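You operate a simulated robot arm through the tools that you are given. There is no shell and no other tool.

Carry out the task below with a simulated robot arm. There is one attempt and no reset: what you move stays moved.

## Task
Put things in order on the top of the wooden counter. At the end: the orange carton from the top of the wooden counter stands where the white green-banded napkin pack stood; the pink cloth from the top of the wooden counter is on the brown waffle on the orange plate; the white green-banded napkin pack stands where the purple label stand (marked "MELON") stood; the purple label stand from the top of the wooden counter stands where the pink cloth stood; whatever was shut is shut again. Leave all else as you found it, and nothing knocked over.

Only the result counts: the job must be done as asked and must still hold three seconds after the hand-in. Knocking over, shifting, dropping, spilling or breaking anything else fails it. Flat cloth is picked up by pressing the open fingertips on it (5 to 10 N) and closing them slowly along it; thin cloth reads only 2 to 8 mm in the jaws.

## Robot
A 5-joint arm with a two-finger parallel gripper, fixed in place. Base frame: the origin is at the foot of the arm, x ahead of it, y to its left, z up; the work surface is at about z = 0. Readings come in mm, degrees, newtons and seconds.
With the tool pointing down near the work surface it reaches from about 260 to 680 mm from the base axis. Its first joint turns from -66.0 to 66.0 degrees. The tool tilts only in the upright plane through the base axis and itself; it spins freely about its own axis. Payload 2.9 kg.
Tool frame: the origin (TCP) lies between the finger pads and is the grasp point; the fingertips stand 30 mm ahead of it; z points along the fingers, y is the line along which they close. The gripper opens to 110 mm. The fingers are 20 mm wide and 10 mm thick; the gripper's body (48 by 112 mm) begins 55 mm behind the TCP.
Orientation is that of the tool frame in the base frame, as a unit quaternion [w, x, y, z]. With the fingers straight down and closing along the base's y, the tool's x points along the base's -x, its y along +y and its z along -z.

## Interface
- The arm moves only by the tool nudge_tool. Its argument "motion" is a list of rows, each a list of 7 numbers: the turn, a rotation vector about the tool's x, y, z in degrees, then the shift along the tool's x, y, z in mm, then the closure, from 0 (fully open) to 1 (shut). In form: [[wx, wy, wz, tx, ty, tz, jaw], ...]. A call has 1 to 20 rows; each row shifts and turns the commanded pose from where the row before left it, along the tool's axes as they then stand. Each row takes 0.2 s and may step no farther than 50 mm and 8.6 degrees from the row before; otherwise, or with a gripper value out of range, the whole call is refused. A pose out of reach is approached as far as the arm can. The call stops where the force on the tool passes 40 N (or 10 N more than at its start, if that is more) or the arm is blocked; 0.2 s more then pass. The fingers move at their own pace (about 108 mm/s each) and stop on an object; they squeeze with about 44 N. The grip force told is the motor's: it shows also when the fingers shut on nothing. Time passes only in rows, and 0.2 s behind the last, so rows that do not move let the fingers close. The reply holds the time, the measured pose of the TCP, the force on the tool along the base axes, the opening and the grip force, in the units named above and with some noise, with the torque about the TCP (base axes, N m) and any sound that the robot's microphone picked up, and new pictures: "show" is both (left out), scene, wrist or none.
- Cameras (640 x 400 px; columns grow to the right, rows downward): "scene" is fixed at [23.1, -445.3, 604.8]; the picture's right is [0.88, -0.48, 0.00], its down [-0.27, -0.50, -0.82] and it looks along [0.40, 0.72, -0.57] (base axes); focal length 348 px, centre (320, 200). "wrist" rides on the gripper at [72, 17, -103] in the tool frame; the picture's right is [-0.23, 0.97, 0.00], its down [-0.76, -0.18, -0.62] and it looks along [-0.61, -0.14, 0.78] (tool axes); focal length 222 px, centre (320, 200). There is no depth. A picture from a camera that has moved, and an enlarged one, comes with that camera's place and axes in the base frame and with its lens.
- enlarge(camera, box): a new picture of the part [left, top, right, bottom] of that camera's present view, enlarged. The clock stands still meanwhile.
- job_done(): hands the job in; it is judged then, once.

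Places have to be worked out from the pictures, the camera data and where the tool is seen. Open the gripper and draw the arm clear of the work before you hand the job in, unless the task says otherwise.

The tools are called after "Call:" as a command line: name --pt "numbers of a row" for each row, then --argument value for the rest, lists and objects as JSON in quotes. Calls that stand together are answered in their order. nudge_tool: Moves the arm, as the interface text tells. Its arguments: {"type":"object","properties":{"motion":{"type":"array","items":{"type":"array","items":{"type":"number"}}},"show":{"type":"string","enum":["both","scene","wrist","none"]}},"required":["motion"]} The other tools are called the same way: enlarge (camera, box) takes an enlarged picture of a part of a camera's view; job_done () hands the job in.

At the start:

```text
clock: 0.0
position: [381.5, 262.0, 259.9]
orientation: [-0.001, 0.0, 1.0, 0.001]
force: [0.5, -0.8, 1.2]
wrist_torque: [0.0, -0.01, 0.02]
opening: 110.1
finger_force: 0.0
```

scene: 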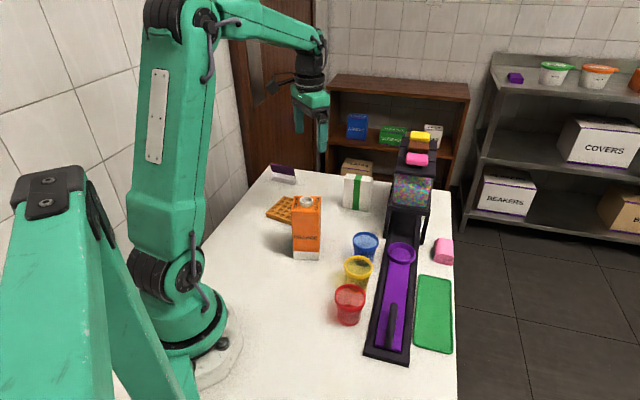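
wrist: 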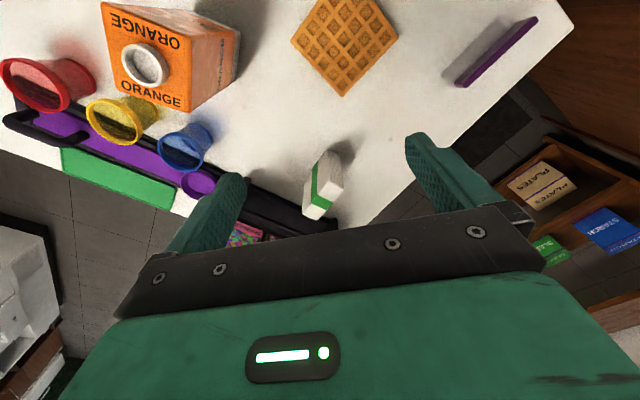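

I'll begin by looking closely at the scene: the carton, waffle, napkin pack, label stand and pink cloth need to be located.

Call:
enlarge --camera "scene" --box '[240, 140, 400, 270]'

Call:
enlarge --camera "scene" --box '[340, 120, 480, 370]'

Call:
enlarge --camera "wrist" --box '[0, 0, 640, 260]'

```text
3.08 times, centred on (320, 205) of scene
camera zoom: at [23.1, -445.3, 604.8], right [0.88, -0.48, 0.0], down [-0.27, -0.5, -0.82], along [0.4, 0.72, -0.57], focal length 1069 px, centre (320, 185)
```

zoom: 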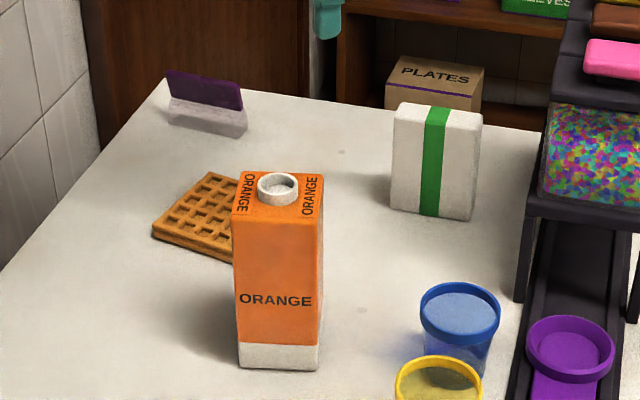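

```text
1.60 times, centred on (410, 245) of scene
camera zoom: at [23.1, -445.3, 604.8], right [0.88, -0.48, 0.0], down [-0.27, -0.5, -0.82], along [0.4, 0.72, -0.57], focal length 556 px, centre (176, 128)
```

zoom: 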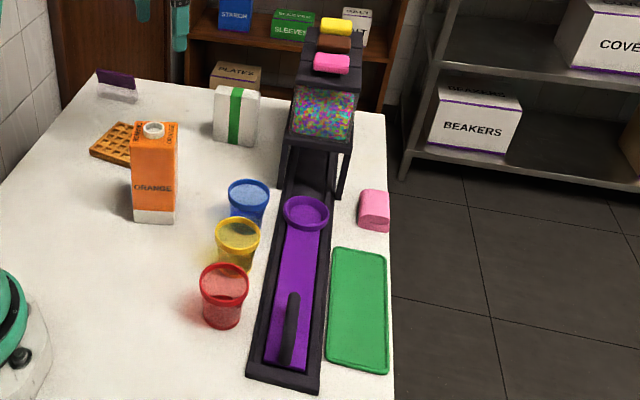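

```text
1.00 times, centred on (320, 130) of wrist (not enlarged: the box is as wide or as high as the picture)
camera zoom: at [309.6, 277.5, 364.6], right [0.23, 0.97, 0.0], down [0.76, -0.18, 0.62], along [0.61, -0.14, -0.78], focal length 222 px, centre (320, 270)
```

zoom: 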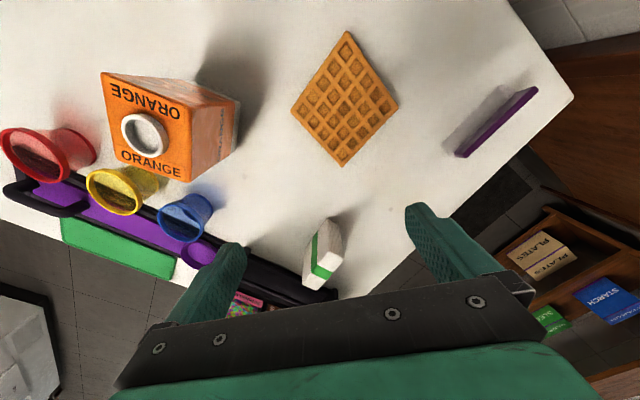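

The waffle, carton, pack and label stand are clear; the pink item right of the machine and the items on the machine need a closer look.

Call:
enlarge --camera "scene" --box '[420, 220, 470, 275]'

Call:
enlarge --camera "scene" --box '[375, 115, 455, 235]'

Call:
enlarge --camera "scene" --box '[255, 155, 330, 230]'

Call:
enlarge --camera "scene" --box '[330, 220, 460, 370]'

Call:
enlarge --camera "wrist" --box '[270, 0, 580, 180]'

Call:
enlarge --camera "wrist" --box '[200, 130, 400, 260]'

```text
7.27 times, centred on (445, 248) of scene
camera zoom: at [23.1, -445.3, 604.8], right [0.88, -0.48, 0.0], down [-0.27, -0.5, -0.82], along [0.4, 0.72, -0.57], focal length 2528 px, centre (-589, -146)
```

zoom: 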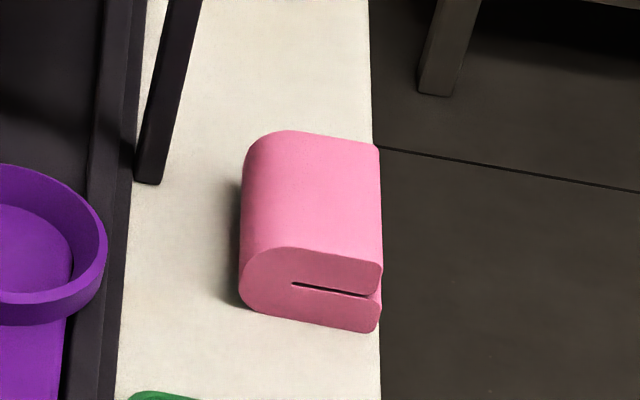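

```text
3.33 times, centred on (415, 175) of scene
camera zoom: at [23.1, -445.3, 604.8], right [0.88, -0.48, 0.0], down [-0.27, -0.5, -0.82], along [0.4, 0.72, -0.57], focal length 1158 px, centre (3, 283)
```

zoom: 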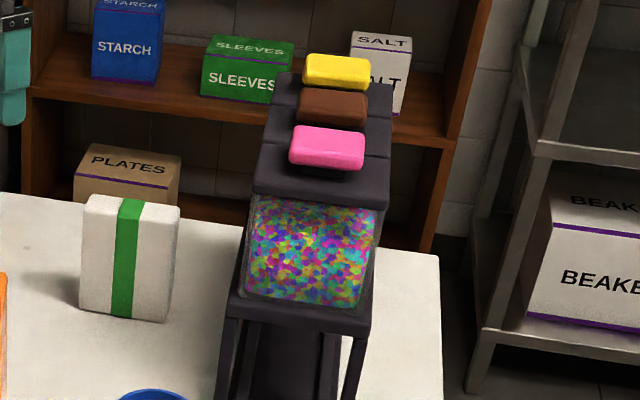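

```text
5.33 times, centred on (292, 192) of scene
camera zoom: at [23.1, -445.3, 604.8], right [0.88, -0.48, 0.0], down [-0.27, -0.5, -0.82], along [0.4, 0.72, -0.57], focal length 1854 px, centre (467, 240)
```

zoom: 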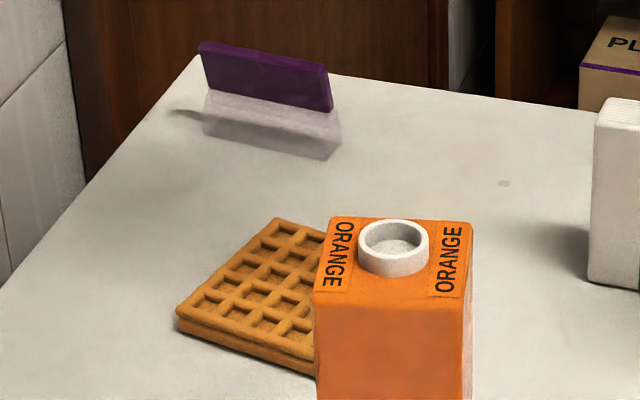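

```text
2.67 times, centred on (395, 295) of scene
camera zoom: at [23.1, -445.3, 604.8], right [0.88, -0.48, 0.0], down [-0.27, -0.5, -0.82], along [0.4, 0.72, -0.57], focal length 927 px, centre (120, -53)
```

zoom: 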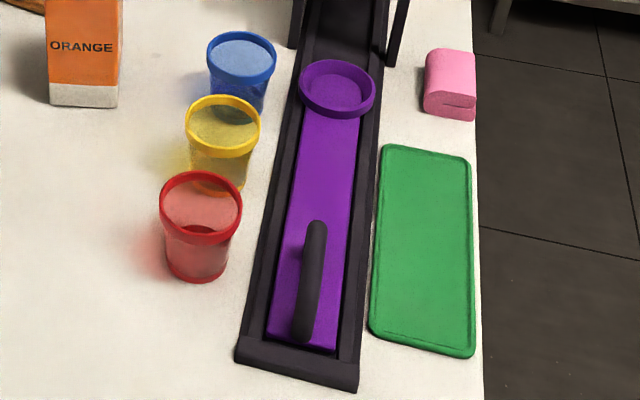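

```text
2.06 times, centred on (425, 90) of wrist
camera zoom: at [309.6, 277.5, 364.6], right [0.23, 0.97, 0.0], down [0.76, -0.18, 0.62], along [0.61, -0.14, -0.78], focal length 459 px, centre (103, 427)
```

zoom: 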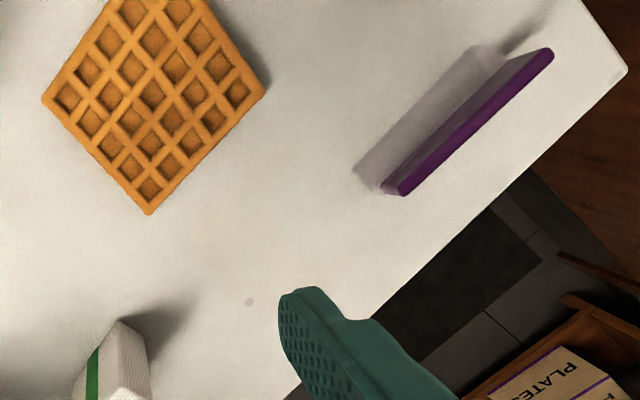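

```text
3.08 times, centred on (300, 195) of wrist
camera zoom: at [309.6, 277.5, 364.6], right [0.23, 0.97, 0.0], down [0.76, -0.18, 0.62], along [0.61, -0.14, -0.78], focal length 684 px, centre (382, 215)
```

zoom: 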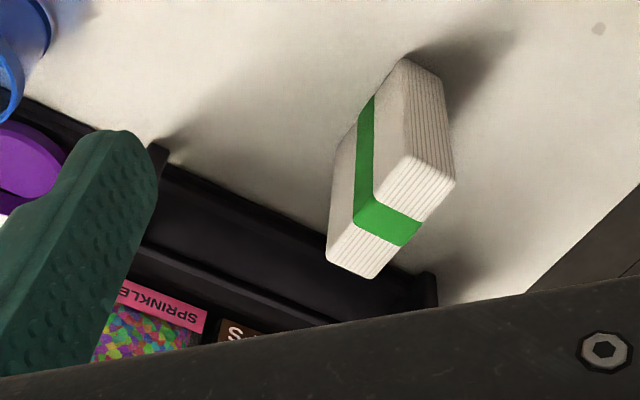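

The waffle centre works out at about (332, 304). The carton is at about (308, 136), the pack at (521, 231), the label stand at (388, 475) and the folded pink cloth at (597, -40). I'll rise and travel above the machine (about 225 mm tall) to look at the cloth from above.

Call:
nudge_tool --pt "0 0 0 0 0 -40 0" --pt "0 0 0 0 0 -40 0" --pt "0 0 0 -26.9 -37.7 0 0" --pt "0 0 0 -26.9 -37.7 0 0" --pt "0 0 0 -26.9 -37.7 0 0" --pt "0 0 0 -26.9 -37.7 0 0" --pt "0 0 0 -26.9 -37.7 0 0" --pt "0 0 0 -26.9 -37.7 0 0" --pt "0 0 0 -26.9 -37.7 0 0" --pt "0 0 0 -26.9 -37.7 0 0"

```text
clock: 2.2
position: [596.7, -40.3, 339.9]
orientation: [0.0, 0.0, 1.0, 0.0]
force: [0.8, -0.2, 0.2]
wrist_torque: [-0.05, -0.04, -0.01]
opening: 109.9
finger_force: 0.1
camera wrist: at [524.4, -25.0, 444.7], right [0.23, 0.97, 0.0], down [0.76, -0.18, 0.62], along [0.61, -0.14, -0.78], focal length 222 px, centre (320, 200)
```

scene: 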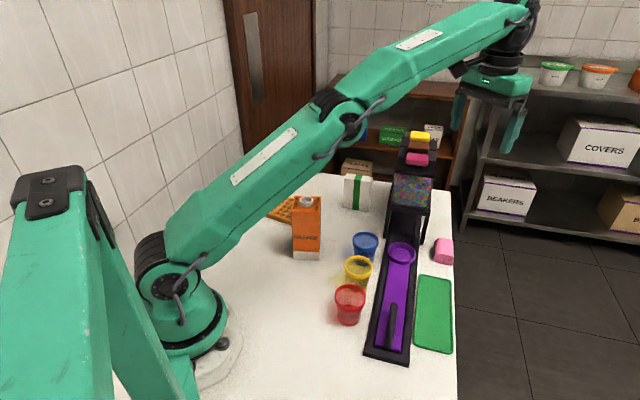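
wrist: 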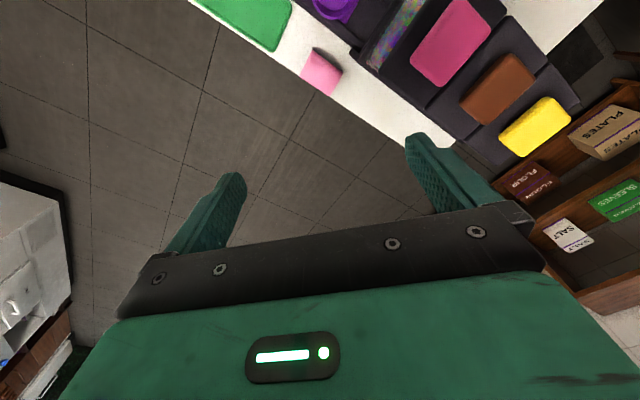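

The arm reaches here easily. Next I'll enlarge the wrist view around the cloth for an accurate fix.

Call:
enlarge --camera "wrist" --box '[240, 0, 440, 125]'

Call:
enlarge --camera "wrist" --box '[340, 0, 640, 180]'

```text
3.20 times, centred on (340, 62) of wrist
camera zoom: at [524.4, -25.0, 444.7], right [0.23, 0.97, 0.0], down [0.76, -0.18, 0.62], along [0.61, -0.14, -0.78], focal length 711 px, centre (256, 640)
```

zoom: 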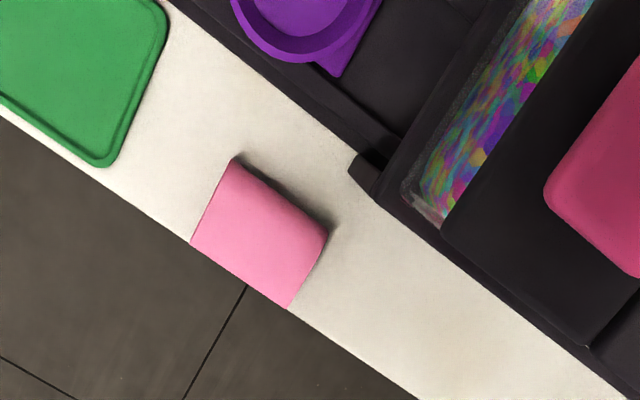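

```text
2.13 times, centred on (490, 90) of wrist
camera zoom: at [524.4, -25.0, 444.7], right [0.23, 0.97, 0.0], down [0.76, -0.18, 0.62], along [0.61, -0.14, -0.78], focal length 474 px, centre (-43, 435)
```

zoom: 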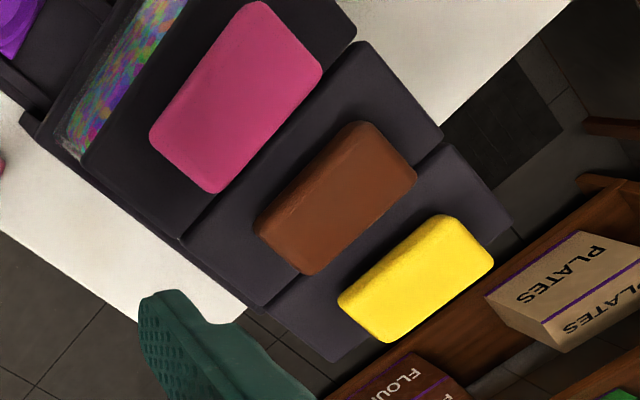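

The cloth is about 42 x 60 mm, centred near (594, -39), with its long side along the counter edge at 45°. I'll spin the tool 135° so it closes along the long side, with the camera side facing away from the machine.

Call:
nudge_tool --pt "0 0 -8.4375 0 0 0 0" --pt "0 0 -8.4375 0 0 0 0" --pt "0 0 -8.4375 0 0 0 0" --pt "0 0 -8.4375 0 0 0 0" --pt "0 0 -8.4375 0 0 0 0" --pt "0 0 -8.4375 0 0 0 0" --pt "0 0 -8.4375 0 0 0 0" --pt "0 0 -8.4375 0 0 0 0" --pt "0 0 -8.4375 0 0 0 0.25" --pt "0 0 -8.4375 0 0 0 0.25" --pt "0 0 -8.4375 0 0 0 0.25" --pt "0 0 -8.4375 0 0 0 0.25" --pt "0 0 -8.4375 0 0 0 0.25" --pt "0 0 -8.4375 0 0 0 0.25" --pt "0 0 -8.4375 0 0 0 0.25" --pt "0 0 -8.4375 0 0 0 0.25"

```text
clock: 5.6
position: [596.8, -40.2, 339.4]
orientation: [0.0, 0.925, -0.38, -0.001]
force: [1.3, 0.3, -0.1]
wrist_torque: [0.04, 0.02, 0.0]
opening: 82.3
finger_force: 0.1
camera wrist: at [636.8, -103.8, 444.6], right [-0.85, -0.53, 0.0], down [-0.42, 0.66, 0.62], along [-0.33, 0.53, -0.78], focal length 222 px, centre (320, 200)
```

scene: 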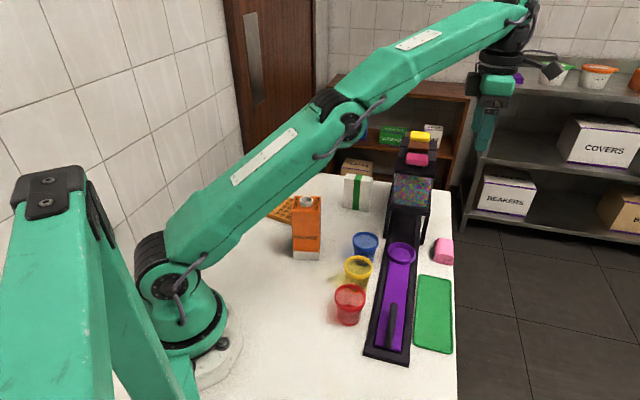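
wrist: 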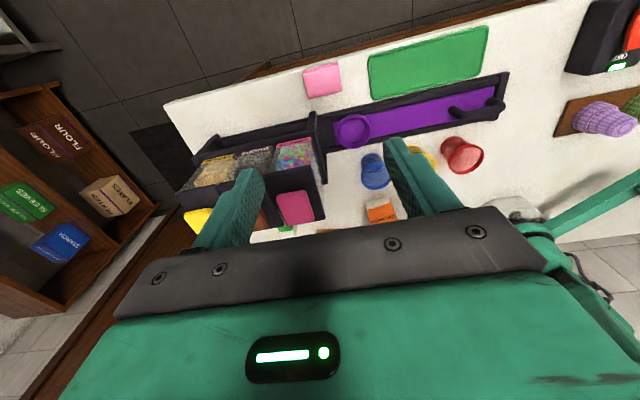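

New items show at the right of the wrist view: a black machine, and a board with something on it. I'll enlarge that area to check for another waffle or an orange plate.

Call:
enlarge --camera "wrist" --box '[480, 0, 640, 220]'

Call:
enlarge --camera "wrist" --box '[280, 40, 380, 110]'

Call:
enlarge --camera "wrist" --box '[160, 100, 340, 240]'

```text
1.82 times, centred on (560, 110) of wrist
camera zoom: at [636.8, -103.8, 444.6], right [-0.85, -0.53, 0.0], down [-0.42, 0.66, 0.62], along [-0.33, 0.53, -0.78], focal length 404 px, centre (-116, 364)
```

zoom: 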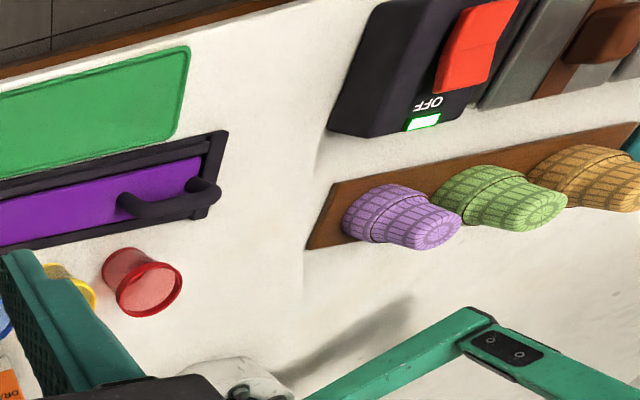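

```text
5.71 times, centred on (330, 75) of wrist
camera zoom: at [636.8, -103.8, 444.6], right [-0.85, -0.53, 0.0], down [-0.42, 0.66, 0.62], along [-0.33, 0.53, -0.78], focal length 1269 px, centre (263, 914)
```

zoom: 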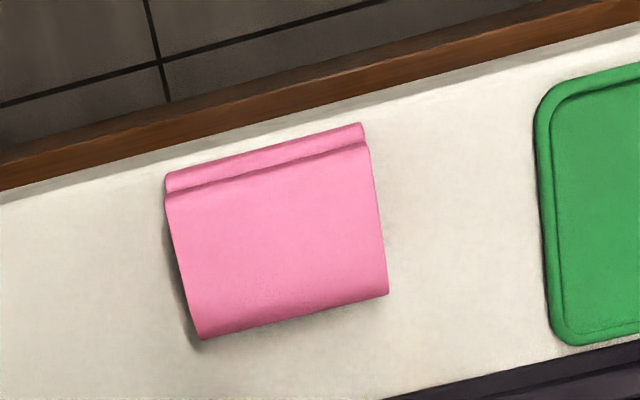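

```text
2.86 times, centred on (250, 170) of wrist
camera zoom: at [636.8, -103.8, 444.6], right [-0.85, -0.53, 0.0], down [-0.42, 0.66, 0.62], along [-0.33, 0.53, -0.78], focal length 635 px, centre (520, 286)
```

zoom: 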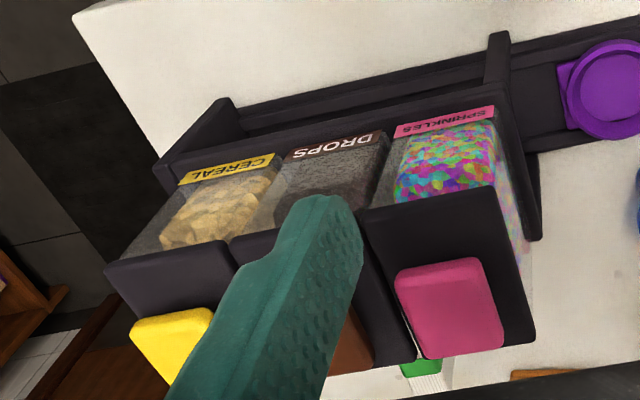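

The counter extends to the right, with a board of cones and another machine. I'll swing over there and look along it to find any waffle on an orange plate.

Call:
nudge_tool --pt "0 0 0 -3.74 46.2 0 0.25" --pt "0 0 0 -3.74 46.2 0 0.25" --pt "0 0 0 -3.74 46.2 0 0.25" --pt "0 0 0 -3.74 46.2 0 0.25" --pt "0 0 0 -3.74 46.2 0 0.25" --pt "0 0 0 -3.74 46.2 0 0.25" --pt "0 0 0 -3.74 46.2 0 0.25" --pt "0 0 -8.2 0 0 0 0.25" --pt "0 0 -8.2 0 0 0 0.25" --pt "0 0 -8.2 0 0 0 0.25" --pt "0 0 -8.2 0 0 0 0.25" --pt "0 0 -8.2 0 0 0 0.25" --pt "0 0 -8.2 0 0 0 0.25" --pt "0 0 -8.2 0 0 0 0.25" --pt "0 0 -8.2 0 0 0 0.25" --pt "0 0 -8.2 0 0 0 0.25" --pt "0 0 -8.2 0 0 0 0.25" --pt "0 0 -8.2 0 0 0 0.25"

```text
clock: 9.4
position: [259.2, 329.6, 340.3]
orientation: [0.0, 0.927, 0.376, 0.0]
force: [0.4, 0.4, 0.0]
wrist_torque: [-0.05, -0.01, 0.02]
opening: 82.5
finger_force: 0.1
out of reach, approached as far as the arm can: row 8, 9, 10, 11, 12, 13, 14, 15, 16, 17, 18
camera wrist: at [323.7, 366.5, 444.7], right [0.52, -0.86, 0.0], down [-0.67, -0.4, 0.62], along [-0.53, -0.32, -0.78], focal length 222 px, centre (320, 200)
```

scene: 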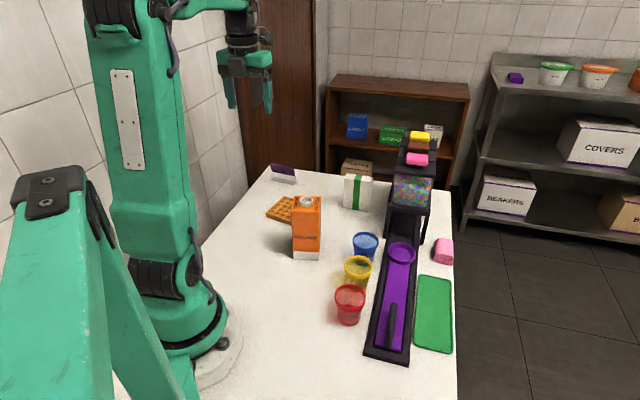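
wrist: 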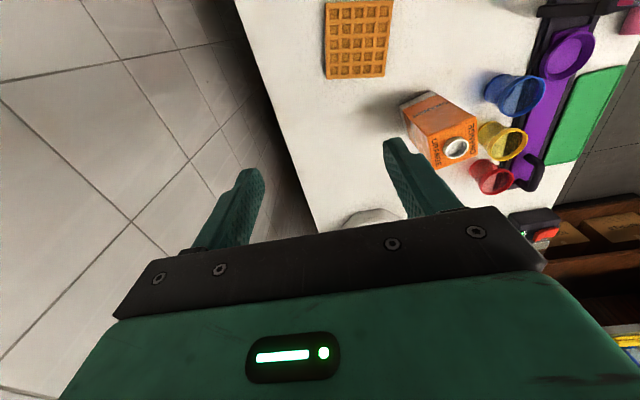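

The spin joint evidently has a limit near the outward direction, so the arm swung left instead. Nothing looks disturbed, and z stayed at 340. I'll make one small turn back to learn where the commanded pose stands now.

Call:
nudge_tool --pt "0 0 6 0 0 0 0.25" --show "none"

```text
clock: 9.8
position: [259.4, 327.5, 340.9]
orientation: [0.0, 0.941, 0.337, 0.0]
force: [0.6, -0.5, 0.3]
wrist_torque: [-0.04, -0.02, 0.0]
opening: 82.2
finger_force: 0.0
```

The commanded pose resets to where the arm actually is, so I know the state. I'll spin back the other way, which also gives a view toward the label stand.

Call:
nudge_tool --pt "0 0 8.5 0 0 0 0.25" --pt "0 0 8.5 0 0 0 0.25" --pt "0 0 8.5 0 0 0 0.25" --pt "0 0 8.5 0 0 0 0.25" --pt "0 0 8.5 0 0 0 0.25" --pt "0 0 8.5 0 0 0 0.25" --pt "0 0 8.5 0 0 0 0.25" --pt "0 0 8.5 0 0 0 0.25" --pt "0 0 8.5 0 0 0 0.25" --pt "0 0 8.5 0 0 0 0.25" --pt "0 0 8.5 0 0 0 0.25" --pt "0 0 8.5 0 0 0 0.25" --pt "0 0 8.5 0 0 0 0.25" --pt "0 0 8.5 0 0 0 0.25" --pt "0 0 8.5 0 0 0 0.25" --pt "0 0 8.5 0 0 0 0.25" --pt "0 0 8.5 0 0 0 0.25" --pt "0 0 8.5 0 0 0 0.25" --pt "0 0 8.5 0 0 0 0.25" --pt "0 0 8.5 0 0 0 0.25"

```text
clock: 14.0
position: [260.1, 328.7, 340.7]
orientation: [0.0, -0.416, 0.91, 0.0]
force: [0.6, 0.6, 0.6]
wrist_torque: [0.02, -0.02, -0.01]
opening: 82.4
finger_force: 0.1
camera wrist: at [200.2, 283.8, 444.7], right [-0.59, 0.81, 0.0], down [0.63, 0.46, 0.62], along [0.5, 0.37, -0.78], focal length 222 px, centre (320, 200)
```

scene: 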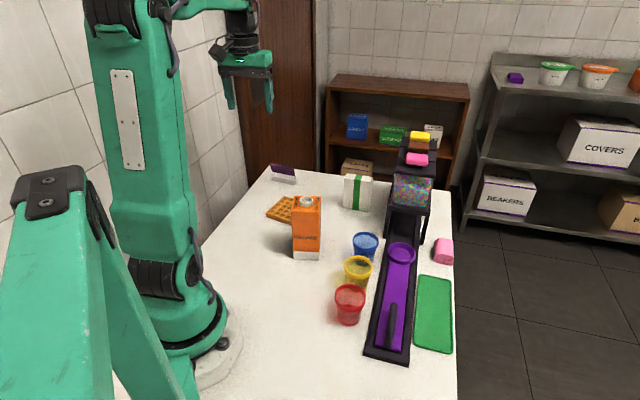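
wrist: 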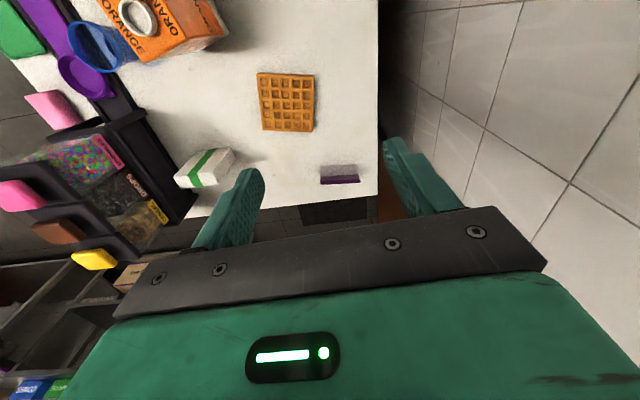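

From here I see the waffle, stand and pack clearly, and no plate. I'll move over to the right part of the counter and turn to look down it.

Call:
nudge_tool --pt "0 0 0 31.6 -37.3 0 0.25" --pt "0 0 0 31.6 -37.3 0 0.25" --pt "0 0 0 31.6 -37.3 0 0.25" --pt "0 0 0 31.6 -37.3 0 0.25" --pt "0 0 0 31.6 -37.3 0 0.25" --pt "0 0 0 31.6 -37.3 0 0.25" --pt "0 0 0 31.6 -37.3 0 0.25" --pt "0 0 0 31.6 -37.3 0 0.25" --pt "0 0 0 31.6 -37.3 0 0.25" --pt "0 0 0 31.6 -37.3 0 0.25" --pt "0 0 0 31.6 -37.3 0 0.25" --pt "0 0 0 31.6 -37.3 0 0.25" --pt "0 0 8.5 0 0 0 0.25" --pt "0 0 8.5 0 0 0 0.25" --pt "0 0 8.5 0 0 0 0.25" --pt "0 0 8.5 0 0 0 0.25" --pt "0 0 8.5 0 0 0 0.25" --pt "0 0 8.5 0 0 0 0.25" --pt "0 0 8.5 0 0 0 0.25" --pt "0 0 8.5 0 0 0 0.25"

Call:
enlarge --camera "wrist" --box '[0, 0, 320, 200]'

```text
clock: 18.2
position: [351.2, -251.7, 340.0]
orientation: [0.001, 0.164, 0.986, 0.0]
force: [-0.4, 0.3, -1.4]
wrist_torque: [0.01, 0.0, 0.01]
opening: 82.7
finger_force: 0.1
camera wrist: at [288.8, -212.5, 444.4], right [0.53, 0.85, 0.0], down [0.66, -0.41, 0.62], along [0.53, -0.33, -0.78], focal length 222 px, centre (320, 200)
```

scene: 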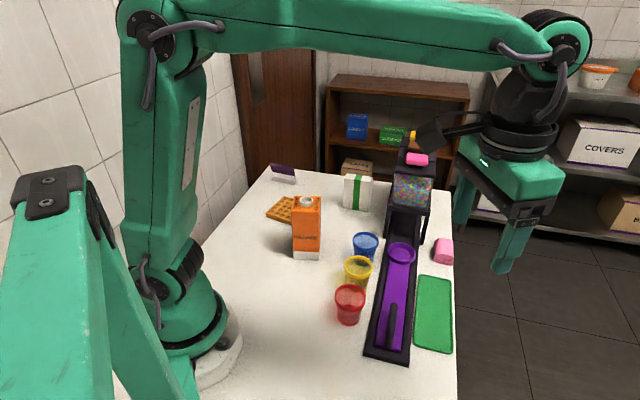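
wrist: 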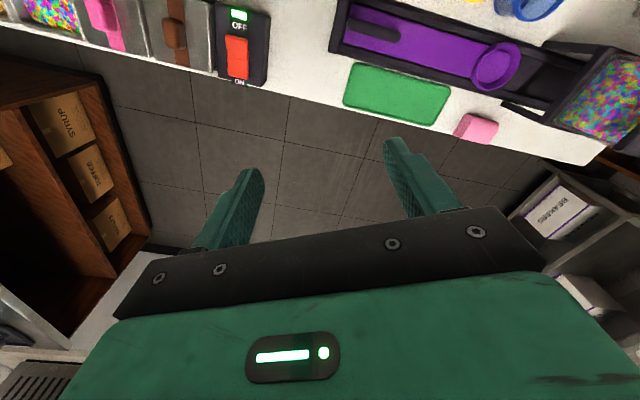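

```text
2.00 times, centred on (160, 100) of wrist
camera zoom: at [288.8, -212.5, 444.4], right [0.53, 0.85, 0.0], down [0.66, -0.41, 0.62], along [0.53, -0.33, -0.78], focal length 444 px, centre (640, 400)
```

zoom: 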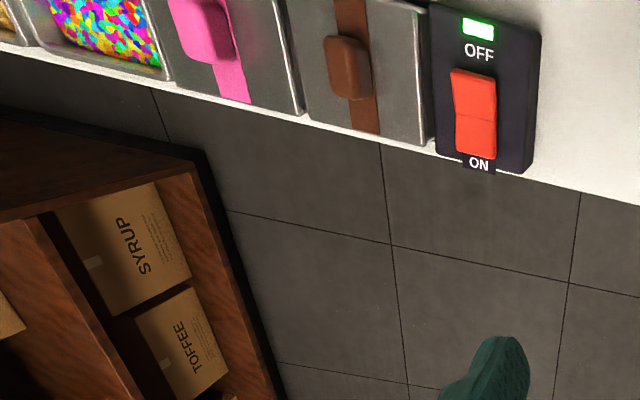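

There's an ON/OFF switch and tubs on that side. I'll keep turning to see the rest of the counter toward the robot's right-rear.

Call:
nudge_tool --pt "0 0 8.5 0 0 0 0.25" --pt "0 0 8.5 0 0 0 0.25" --pt "0 0 8.5 0 0 0 0.25" --pt "0 0 8.5 0 0 0 0.25" --pt "0 0 8.5 0 0 0 0.25" --pt "0 0 8.5 0 0 0 0.25" --pt "0 0 8.5 0 0 0 0.25" --pt "0 0 8.5 0 0 0 0.25" --pt "0 0 8.5 0 0 0 0.25" --pt "0 0 8.5 0 0 0 0.25" --pt "0 0 8.5 0 0 0 0.25" --pt "0 0 8.5 0 0 0 0.25"

Call:
enlarge --camera "wrist" --box '[160, 0, 640, 200]'

```text
clock: 20.8
position: [351.9, -250.4, 340.0]
orientation: [0.001, 0.87, 0.493, 0.0]
force: [1.1, 0.9, -0.7]
wrist_torque: [0.02, -0.01, 0.01]
opening: 82.7
finger_force: 0.0
camera wrist: at [403.6, -198.1, 444.5], right [0.72, -0.69, 0.0], down [-0.54, -0.56, 0.62], along [-0.43, -0.45, -0.78], focal length 222 px, centre (320, 200)
```

scene: 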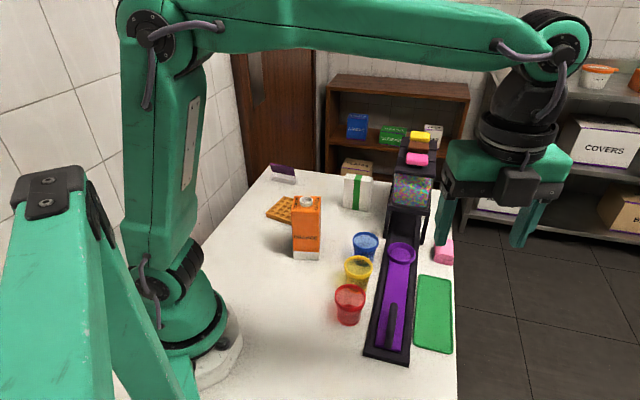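
wrist: 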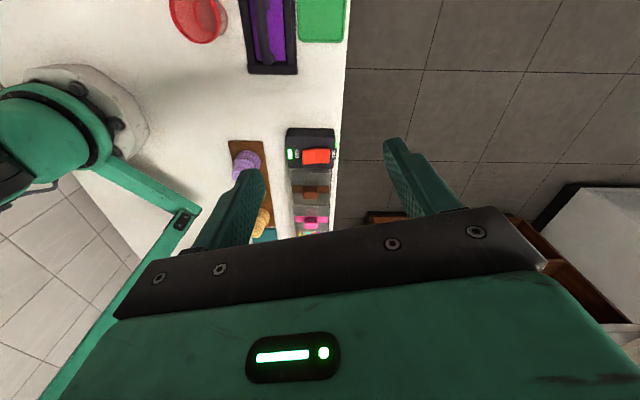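

```text
1.33 times, centred on (400, 100) of wrist
camera zoom: at [403.6, -198.1, 444.5], right [0.72, -0.69, 0.0], down [-0.54, -0.56, 0.62], along [-0.43, -0.45, -0.78], focal length 296 px, centre (213, 333)
```

zoom: 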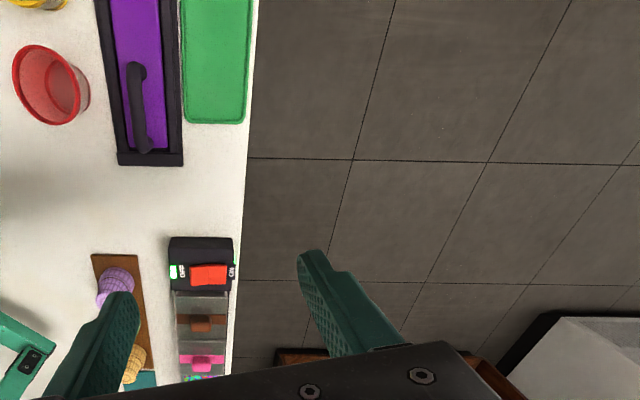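

The far end is still hidden behind the gripper. I'll shift further to the right-rear, within the first joint's range, to see past it.

Call:
nudge_tool --pt "0 0 0 -49 -9 0 0.25" --pt "0 0 0 -49 -9 0 0.25" --pt "0 0 0 -49 -9 0 0.25" --pt "0 0 0 -49 -9 0 0.25"

Call:
enlarge --camera "wrist" --box '[100, 0, 500, 240]'

```text
clock: 21.8
position: [221.3, -401.5, 339.1]
orientation: [0.0, 0.869, 0.495, 0.0]
force: [-0.3, 0.8, -0.9]
wrist_torque: [-0.01, 0.02, 0.0]
opening: 82.2
finger_force: 0.0
camera wrist: at [272.2, -349.5, 443.2], right [0.72, -0.69, 0.0], down [-0.54, -0.56, 0.62], along [-0.43, -0.45, -0.78], focal length 222 px, centre (320, 200)
```

scene: 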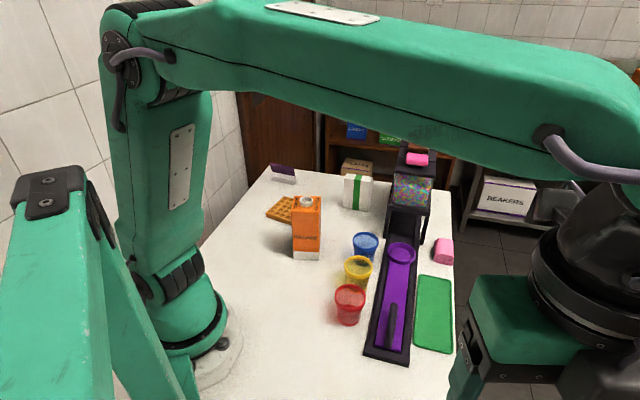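
wrist: 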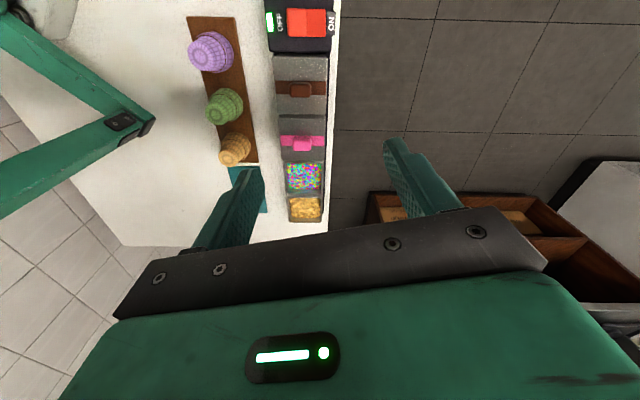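

```text
1.60 times, centred on (300, 120) of wrist
camera zoom: at [272.2, -349.5, 443.2], right [0.72, -0.69, 0.0], down [-0.54, -0.56, 0.62], along [-0.43, -0.45, -0.78], focal length 355 px, centre (352, 328)
```

zoom: 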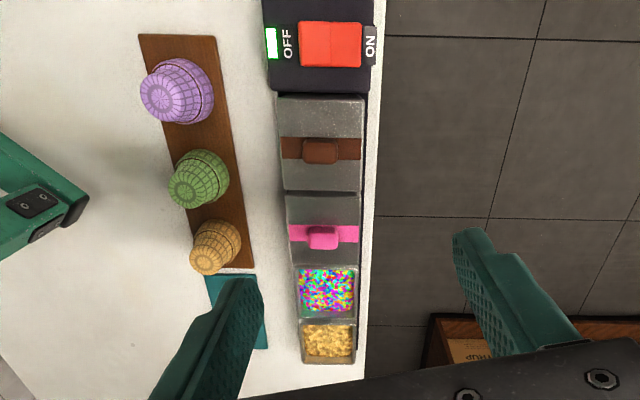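

The whole counter is now surveyed, and the only waffle is the one at about (332, 304), so that is the target. I'll return above the cloth and begin the spin the permitted way round.

Call:
nudge_tool --pt "0 0 0 45.6 12.35 0 0.25" --pt "0 0 0 45.6 12.35 0 0.25" --pt "0 0 0 45.6 12.35 0 0.25" --pt "0 0 0 45.6 12.35 0 0.25" --pt "0 0 0 45.6 12.35 0 0.25" --pt "0 0 0 45.6 12.35 0 0.25" --pt "0 0 0 45.6 12.35 0 0.25" --pt "0 0 0 45.6 12.35 0 0.25" --pt "0 0 0 45.6 12.35 0 0.25" --pt "0 0 0 45.6 12.35 0 0.25" --pt "0 0 0 45.6 12.35 0 0.25" --pt "0 0 -8.5 0 0 0 0.25" --pt "0 0 -8.5 0 0 0 0.25" --pt "0 0 -8.5 0 0 0 0.25" --pt "0 0 -8.5 0 0 0 0.25" --pt "0 0 -8.5 0 0 0 0.25" --pt "0 0 -8.5 0 0 0 0.25" --pt "0 0 -8.5 0 0 0 0.25" --pt "0 0 -8.5 0 0 0 0.25" --pt "0 0 -8.5 0 0 0 0.25" --show "none"

Call:
nudge_tool --pt "0 0 -8.6 0 0 0 0.25" --pt "0 0 -8.6 0 0 0 0.25" --pt "0 0 -8.6 0 0 0 0.25" --pt "0 0 -8.6 0 0 0 0.25" --pt "0 0 -8.6 0 0 0 0.25" --pt "0 0 -8.6 0 0 0 0.25" --pt "0 0 -8.6 0 0 0 0.25" --pt "0 0 -8.6 0 0 0 0.25" --pt "0 0 -8.6 0 0 0 0.25" --pt "0 0 -8.6 0 0 0 0.25" --pt "0 0 -8.6 0 0 0 0.25" --pt "0 0 -8.6 0 0 0 0.25" --pt "0 0 -8.6 0 0 0 0.25" --pt "0 0 -8.6 0 0 0 0.25" --pt "0 0 -8.6 0 0 0 0.25" --pt "0 0 -8.6 0 0 0 0.25" --pt "0 0 -8.6 0 0 0 0.25" --pt "0 0 -8.6 0 0 0 0.25" --pt "0 0 -8.6 0 0 0 0.25" --show "both"

```text
clock: 26.0
position: [594.1, -39.5, 339.9]
orientation: [0.0, 0.375, 0.927, 0.0]
force: [-0.3, 0.8, 0.3]
wrist_torque: [0.0, 0.0, 0.0]
opening: 82.7
finger_force: 0.0
```

```text
clock: 30.0
position: [592.9, -39.7, 338.2]
orientation: [0.0, 0.863, -0.505, 0.0]
force: [0.2, -1.2, -0.4]
wrist_torque: [0.01, -0.04, -0.02]
opening: 82.4
finger_force: 0.1
camera wrist: at [614.2, -111.3, 444.7], right [-0.96, -0.28, 0.0], down [-0.22, 0.75, 0.62], along [-0.17, 0.6, -0.78], focal length 222 px, centre (320, 200)
```

scene: 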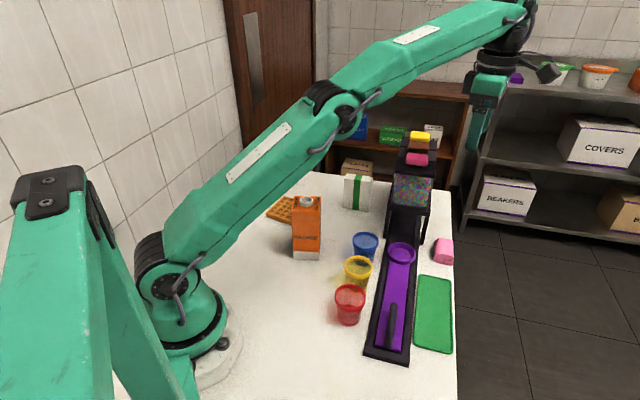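
wrist: 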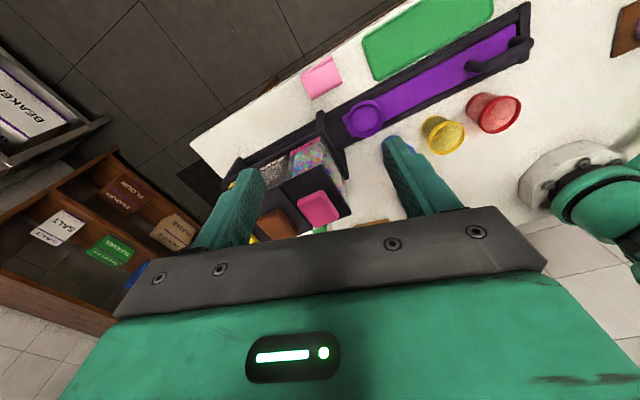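

The view matches, and three estimates put the cloth centre near (591, -38). I'll finish the spin to 45° and descend to z≈150 for a close check.

Call:
nudge_tool --pt "0 0 -7.85 0 0 0 0.25" --pt "0 0 -7.85 0 0 0 0.25" --pt "0 0 0 0 0 47 0.25" --pt "0 0 0 0 0 47 0.25" --pt "0 0 0 0 0 47 0.25" --pt "0 0 0 0 0 47 0.25"

Call:
enlarge --camera "wrist" --box '[220, 40, 420, 165]'

```text
clock: 31.4
position: [593.4, -38.9, 151.6]
orientation: [0.0, 0.924, -0.383, 0.0]
force: [0.2, 0.1, 0.9]
wrist_torque: [-0.01, -0.02, -0.02]
opening: 82.6
finger_force: 0.1
camera wrist: at [632.5, -102.4, 256.7], right [-0.85, -0.53, 0.0], down [-0.41, 0.67, 0.62], along [-0.33, 0.53, -0.78], focal length 222 px, centre (320, 200)
```

scene: 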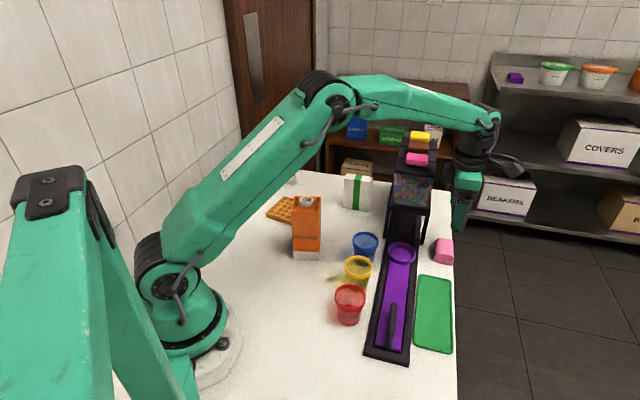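
wrist: 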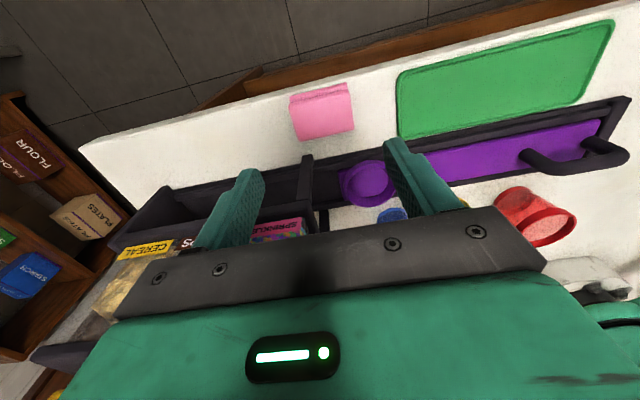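

```text
3.20 times, centred on (320, 102) of wrist
camera zoom: at [632.5, -102.4, 256.7], right [-0.85, -0.53, 0.0], down [-0.41, 0.67, 0.62], along [-0.33, 0.53, -0.78], focal length 711 px, centre (320, 512)
```

zoom: 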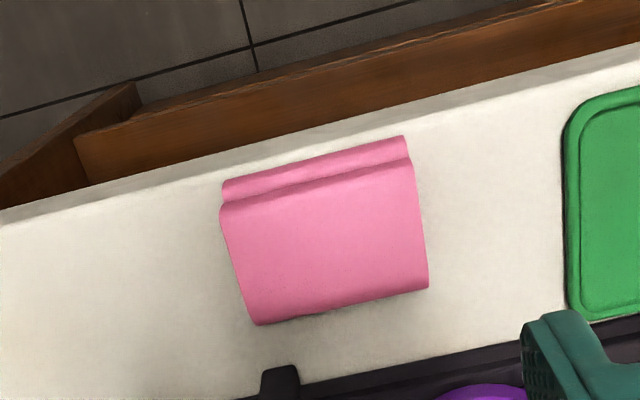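

In the tool frame the cloth centre is about 5 mm toward -x and 1 mm toward +y, so its true centre is near (589.5, -36.5). I'll correct, descend so the tips are about 4 mm above the counter, and check before closing.

Call:
nudge_tool --pt "0 0 0 -5 1 0 0.25" --pt "0 0 0 0 0 40 0.25" --pt "0 0 0 0 0 40 0.25" --pt "0 0 0 0 0 25 0.25" --pt "0 0 0 0 0 12 0.25"

Call:
enlarge --camera "wrist" --box '[180, 80, 480, 260]'

```text
clock: 32.6
position: [588.2, -37.1, 33.8]
orientation: [-0.001, 0.923, -0.384, 0.0]
force: [-1.3, 0.4, -0.2]
wrist_torque: [0.02, -0.02, 0.02]
opening: 82.4
finger_force: 0.0
camera wrist: at [627.6, -100.1, 138.7], right [-0.85, -0.53, 0.0], down [-0.41, 0.67, 0.62], along [-0.33, 0.53, -0.78], focal length 222 px, centre (320, 200)
```

scene: 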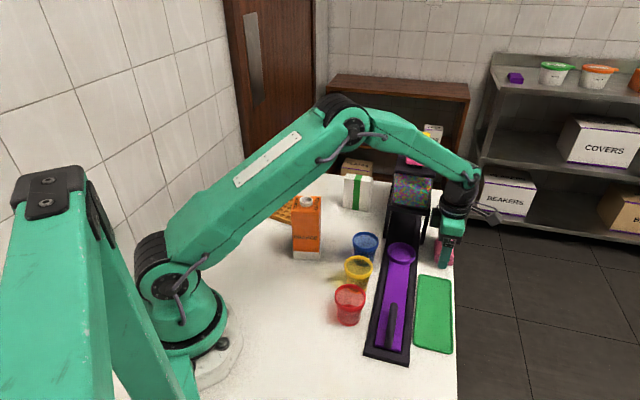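
wrist: 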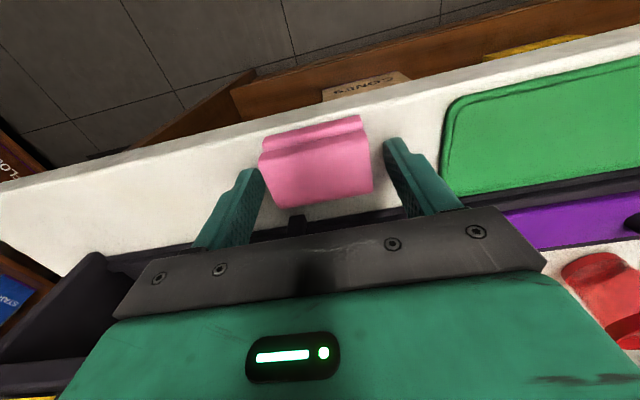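

```text
2.13 times, centred on (330, 170) of wrist
camera zoom: at [627.6, -100.1, 138.7], right [-0.85, -0.53, 0.0], down [-0.41, 0.67, 0.62], along [-0.33, 0.53, -0.78], focal length 474 px, centre (299, 264)
```

zoom: 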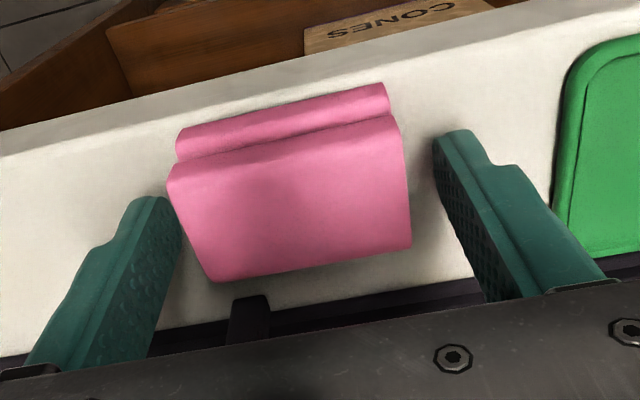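

The fingers straddle the cloth well. I'll close in steps and read the opening.

Call:
nudge_tool --pt "0 0 0 0 0 0 0.35" --pt "0 0 0 0 0 0 0.42" --pt "0 0 0 0 0 0 0.5" --pt "0 0 0 0 0 0 0.6" --pt "0 0 0 0 0 0 0.6" --show "wrist"

```text
clock: 33.8
position: [589.0, -36.9, 35.2]
orientation: [-0.001, 0.924, -0.383, 0.0]
force: [0.3, -0.2, -0.5]
wrist_torque: [0.04, 0.02, -0.03]
opening: 59.0
finger_force: 44.1
camera wrist: at [627.6, -100.1, 138.9], right [-0.85, -0.53, 0.0], down [-0.41, 0.67, 0.62], along [-0.33, 0.53, -0.78], focal length 222 px, centre (320, 200)
```

wrist: 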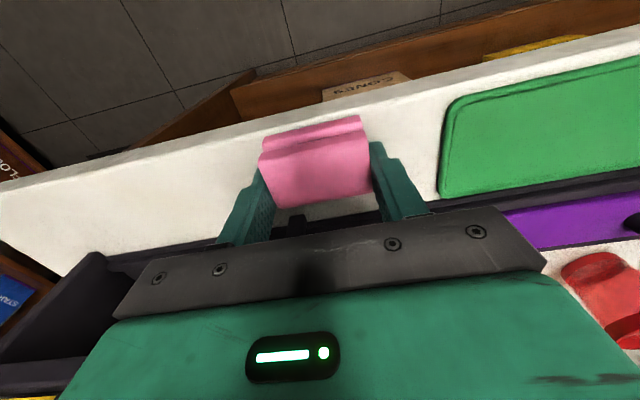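

Gripped at 59 mm. I'll lift straight up and carry it over to the waffle at height.

Call:
nudge_tool --pt "0 0 0 0 0 -25 0.6" --pt "0 0 0 0 0 -45 0.6" --pt "0 0 0 0 0 -48 0.6" --pt "0 0 0 0 0 -48 0.6" --pt "0 0 0 0 0 -48 0.6" --pt "0 0 0 0 0 -48 0.6" --pt "0 0 0 0 0 -43 0.6" --pt "0 0 0 -47 -6.6 0 0.6" --pt "0 0 0 -47 -6.6 0 0.6" --pt "0 0 0 -47 -6.6 0 0.6" --pt "0 0 0 -47 -6.6 0 0.6" --pt "0 0 0 -47 -6.6 0 0.6" --pt "0 0 0 -47 -6.6 0 0.6" --pt "0 0 0 -47 -6.6 0 0.6" --pt "0 0 0 -47 -6.6 0 0.6" --pt "0 0 0 -47 -6.6 0 0.6"

Call:
enlarge --camera "wrist" --box '[160, 0, 480, 200]'

```text
clock: 37.2
position: [333.7, 306.1, 338.8]
orientation: [0.001, 0.923, -0.384, -0.001]
force: [1.2, -0.9, -0.9]
wrist_torque: [-0.01, -0.01, 0.01]
opening: 59.1
finger_force: 43.8
camera wrist: at [372.4, 241.8, 443.8], right [-0.85, -0.53, 0.0], down [-0.41, 0.67, 0.62], along [-0.33, 0.53, -0.78], focal length 222 px, centre (320, 200)
```

scene: 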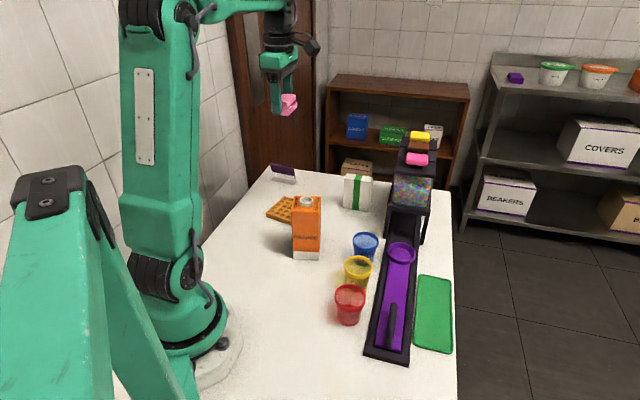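
wrist: 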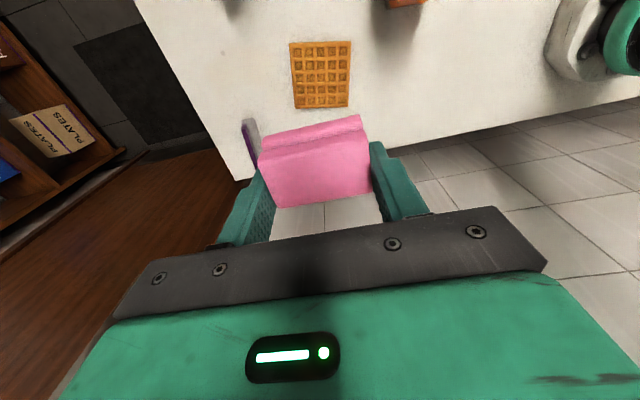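

```text
2.00 times, centred on (320, 100) of wrist
camera zoom: at [372.4, 241.8, 443.8], right [-0.85, -0.53, 0.0], down [-0.41, 0.67, 0.62], along [-0.33, 0.53, -0.78], focal length 444 px, centre (320, 400)
```

zoom: 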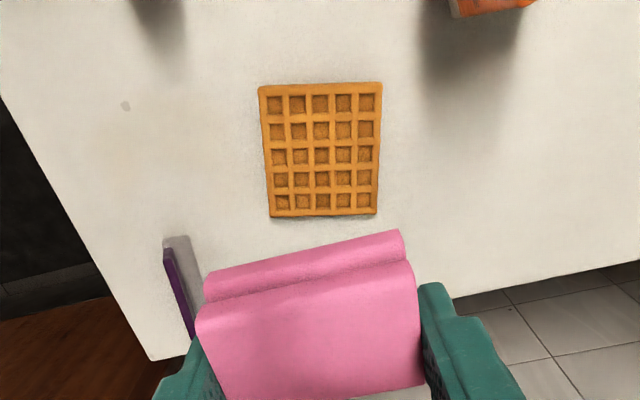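

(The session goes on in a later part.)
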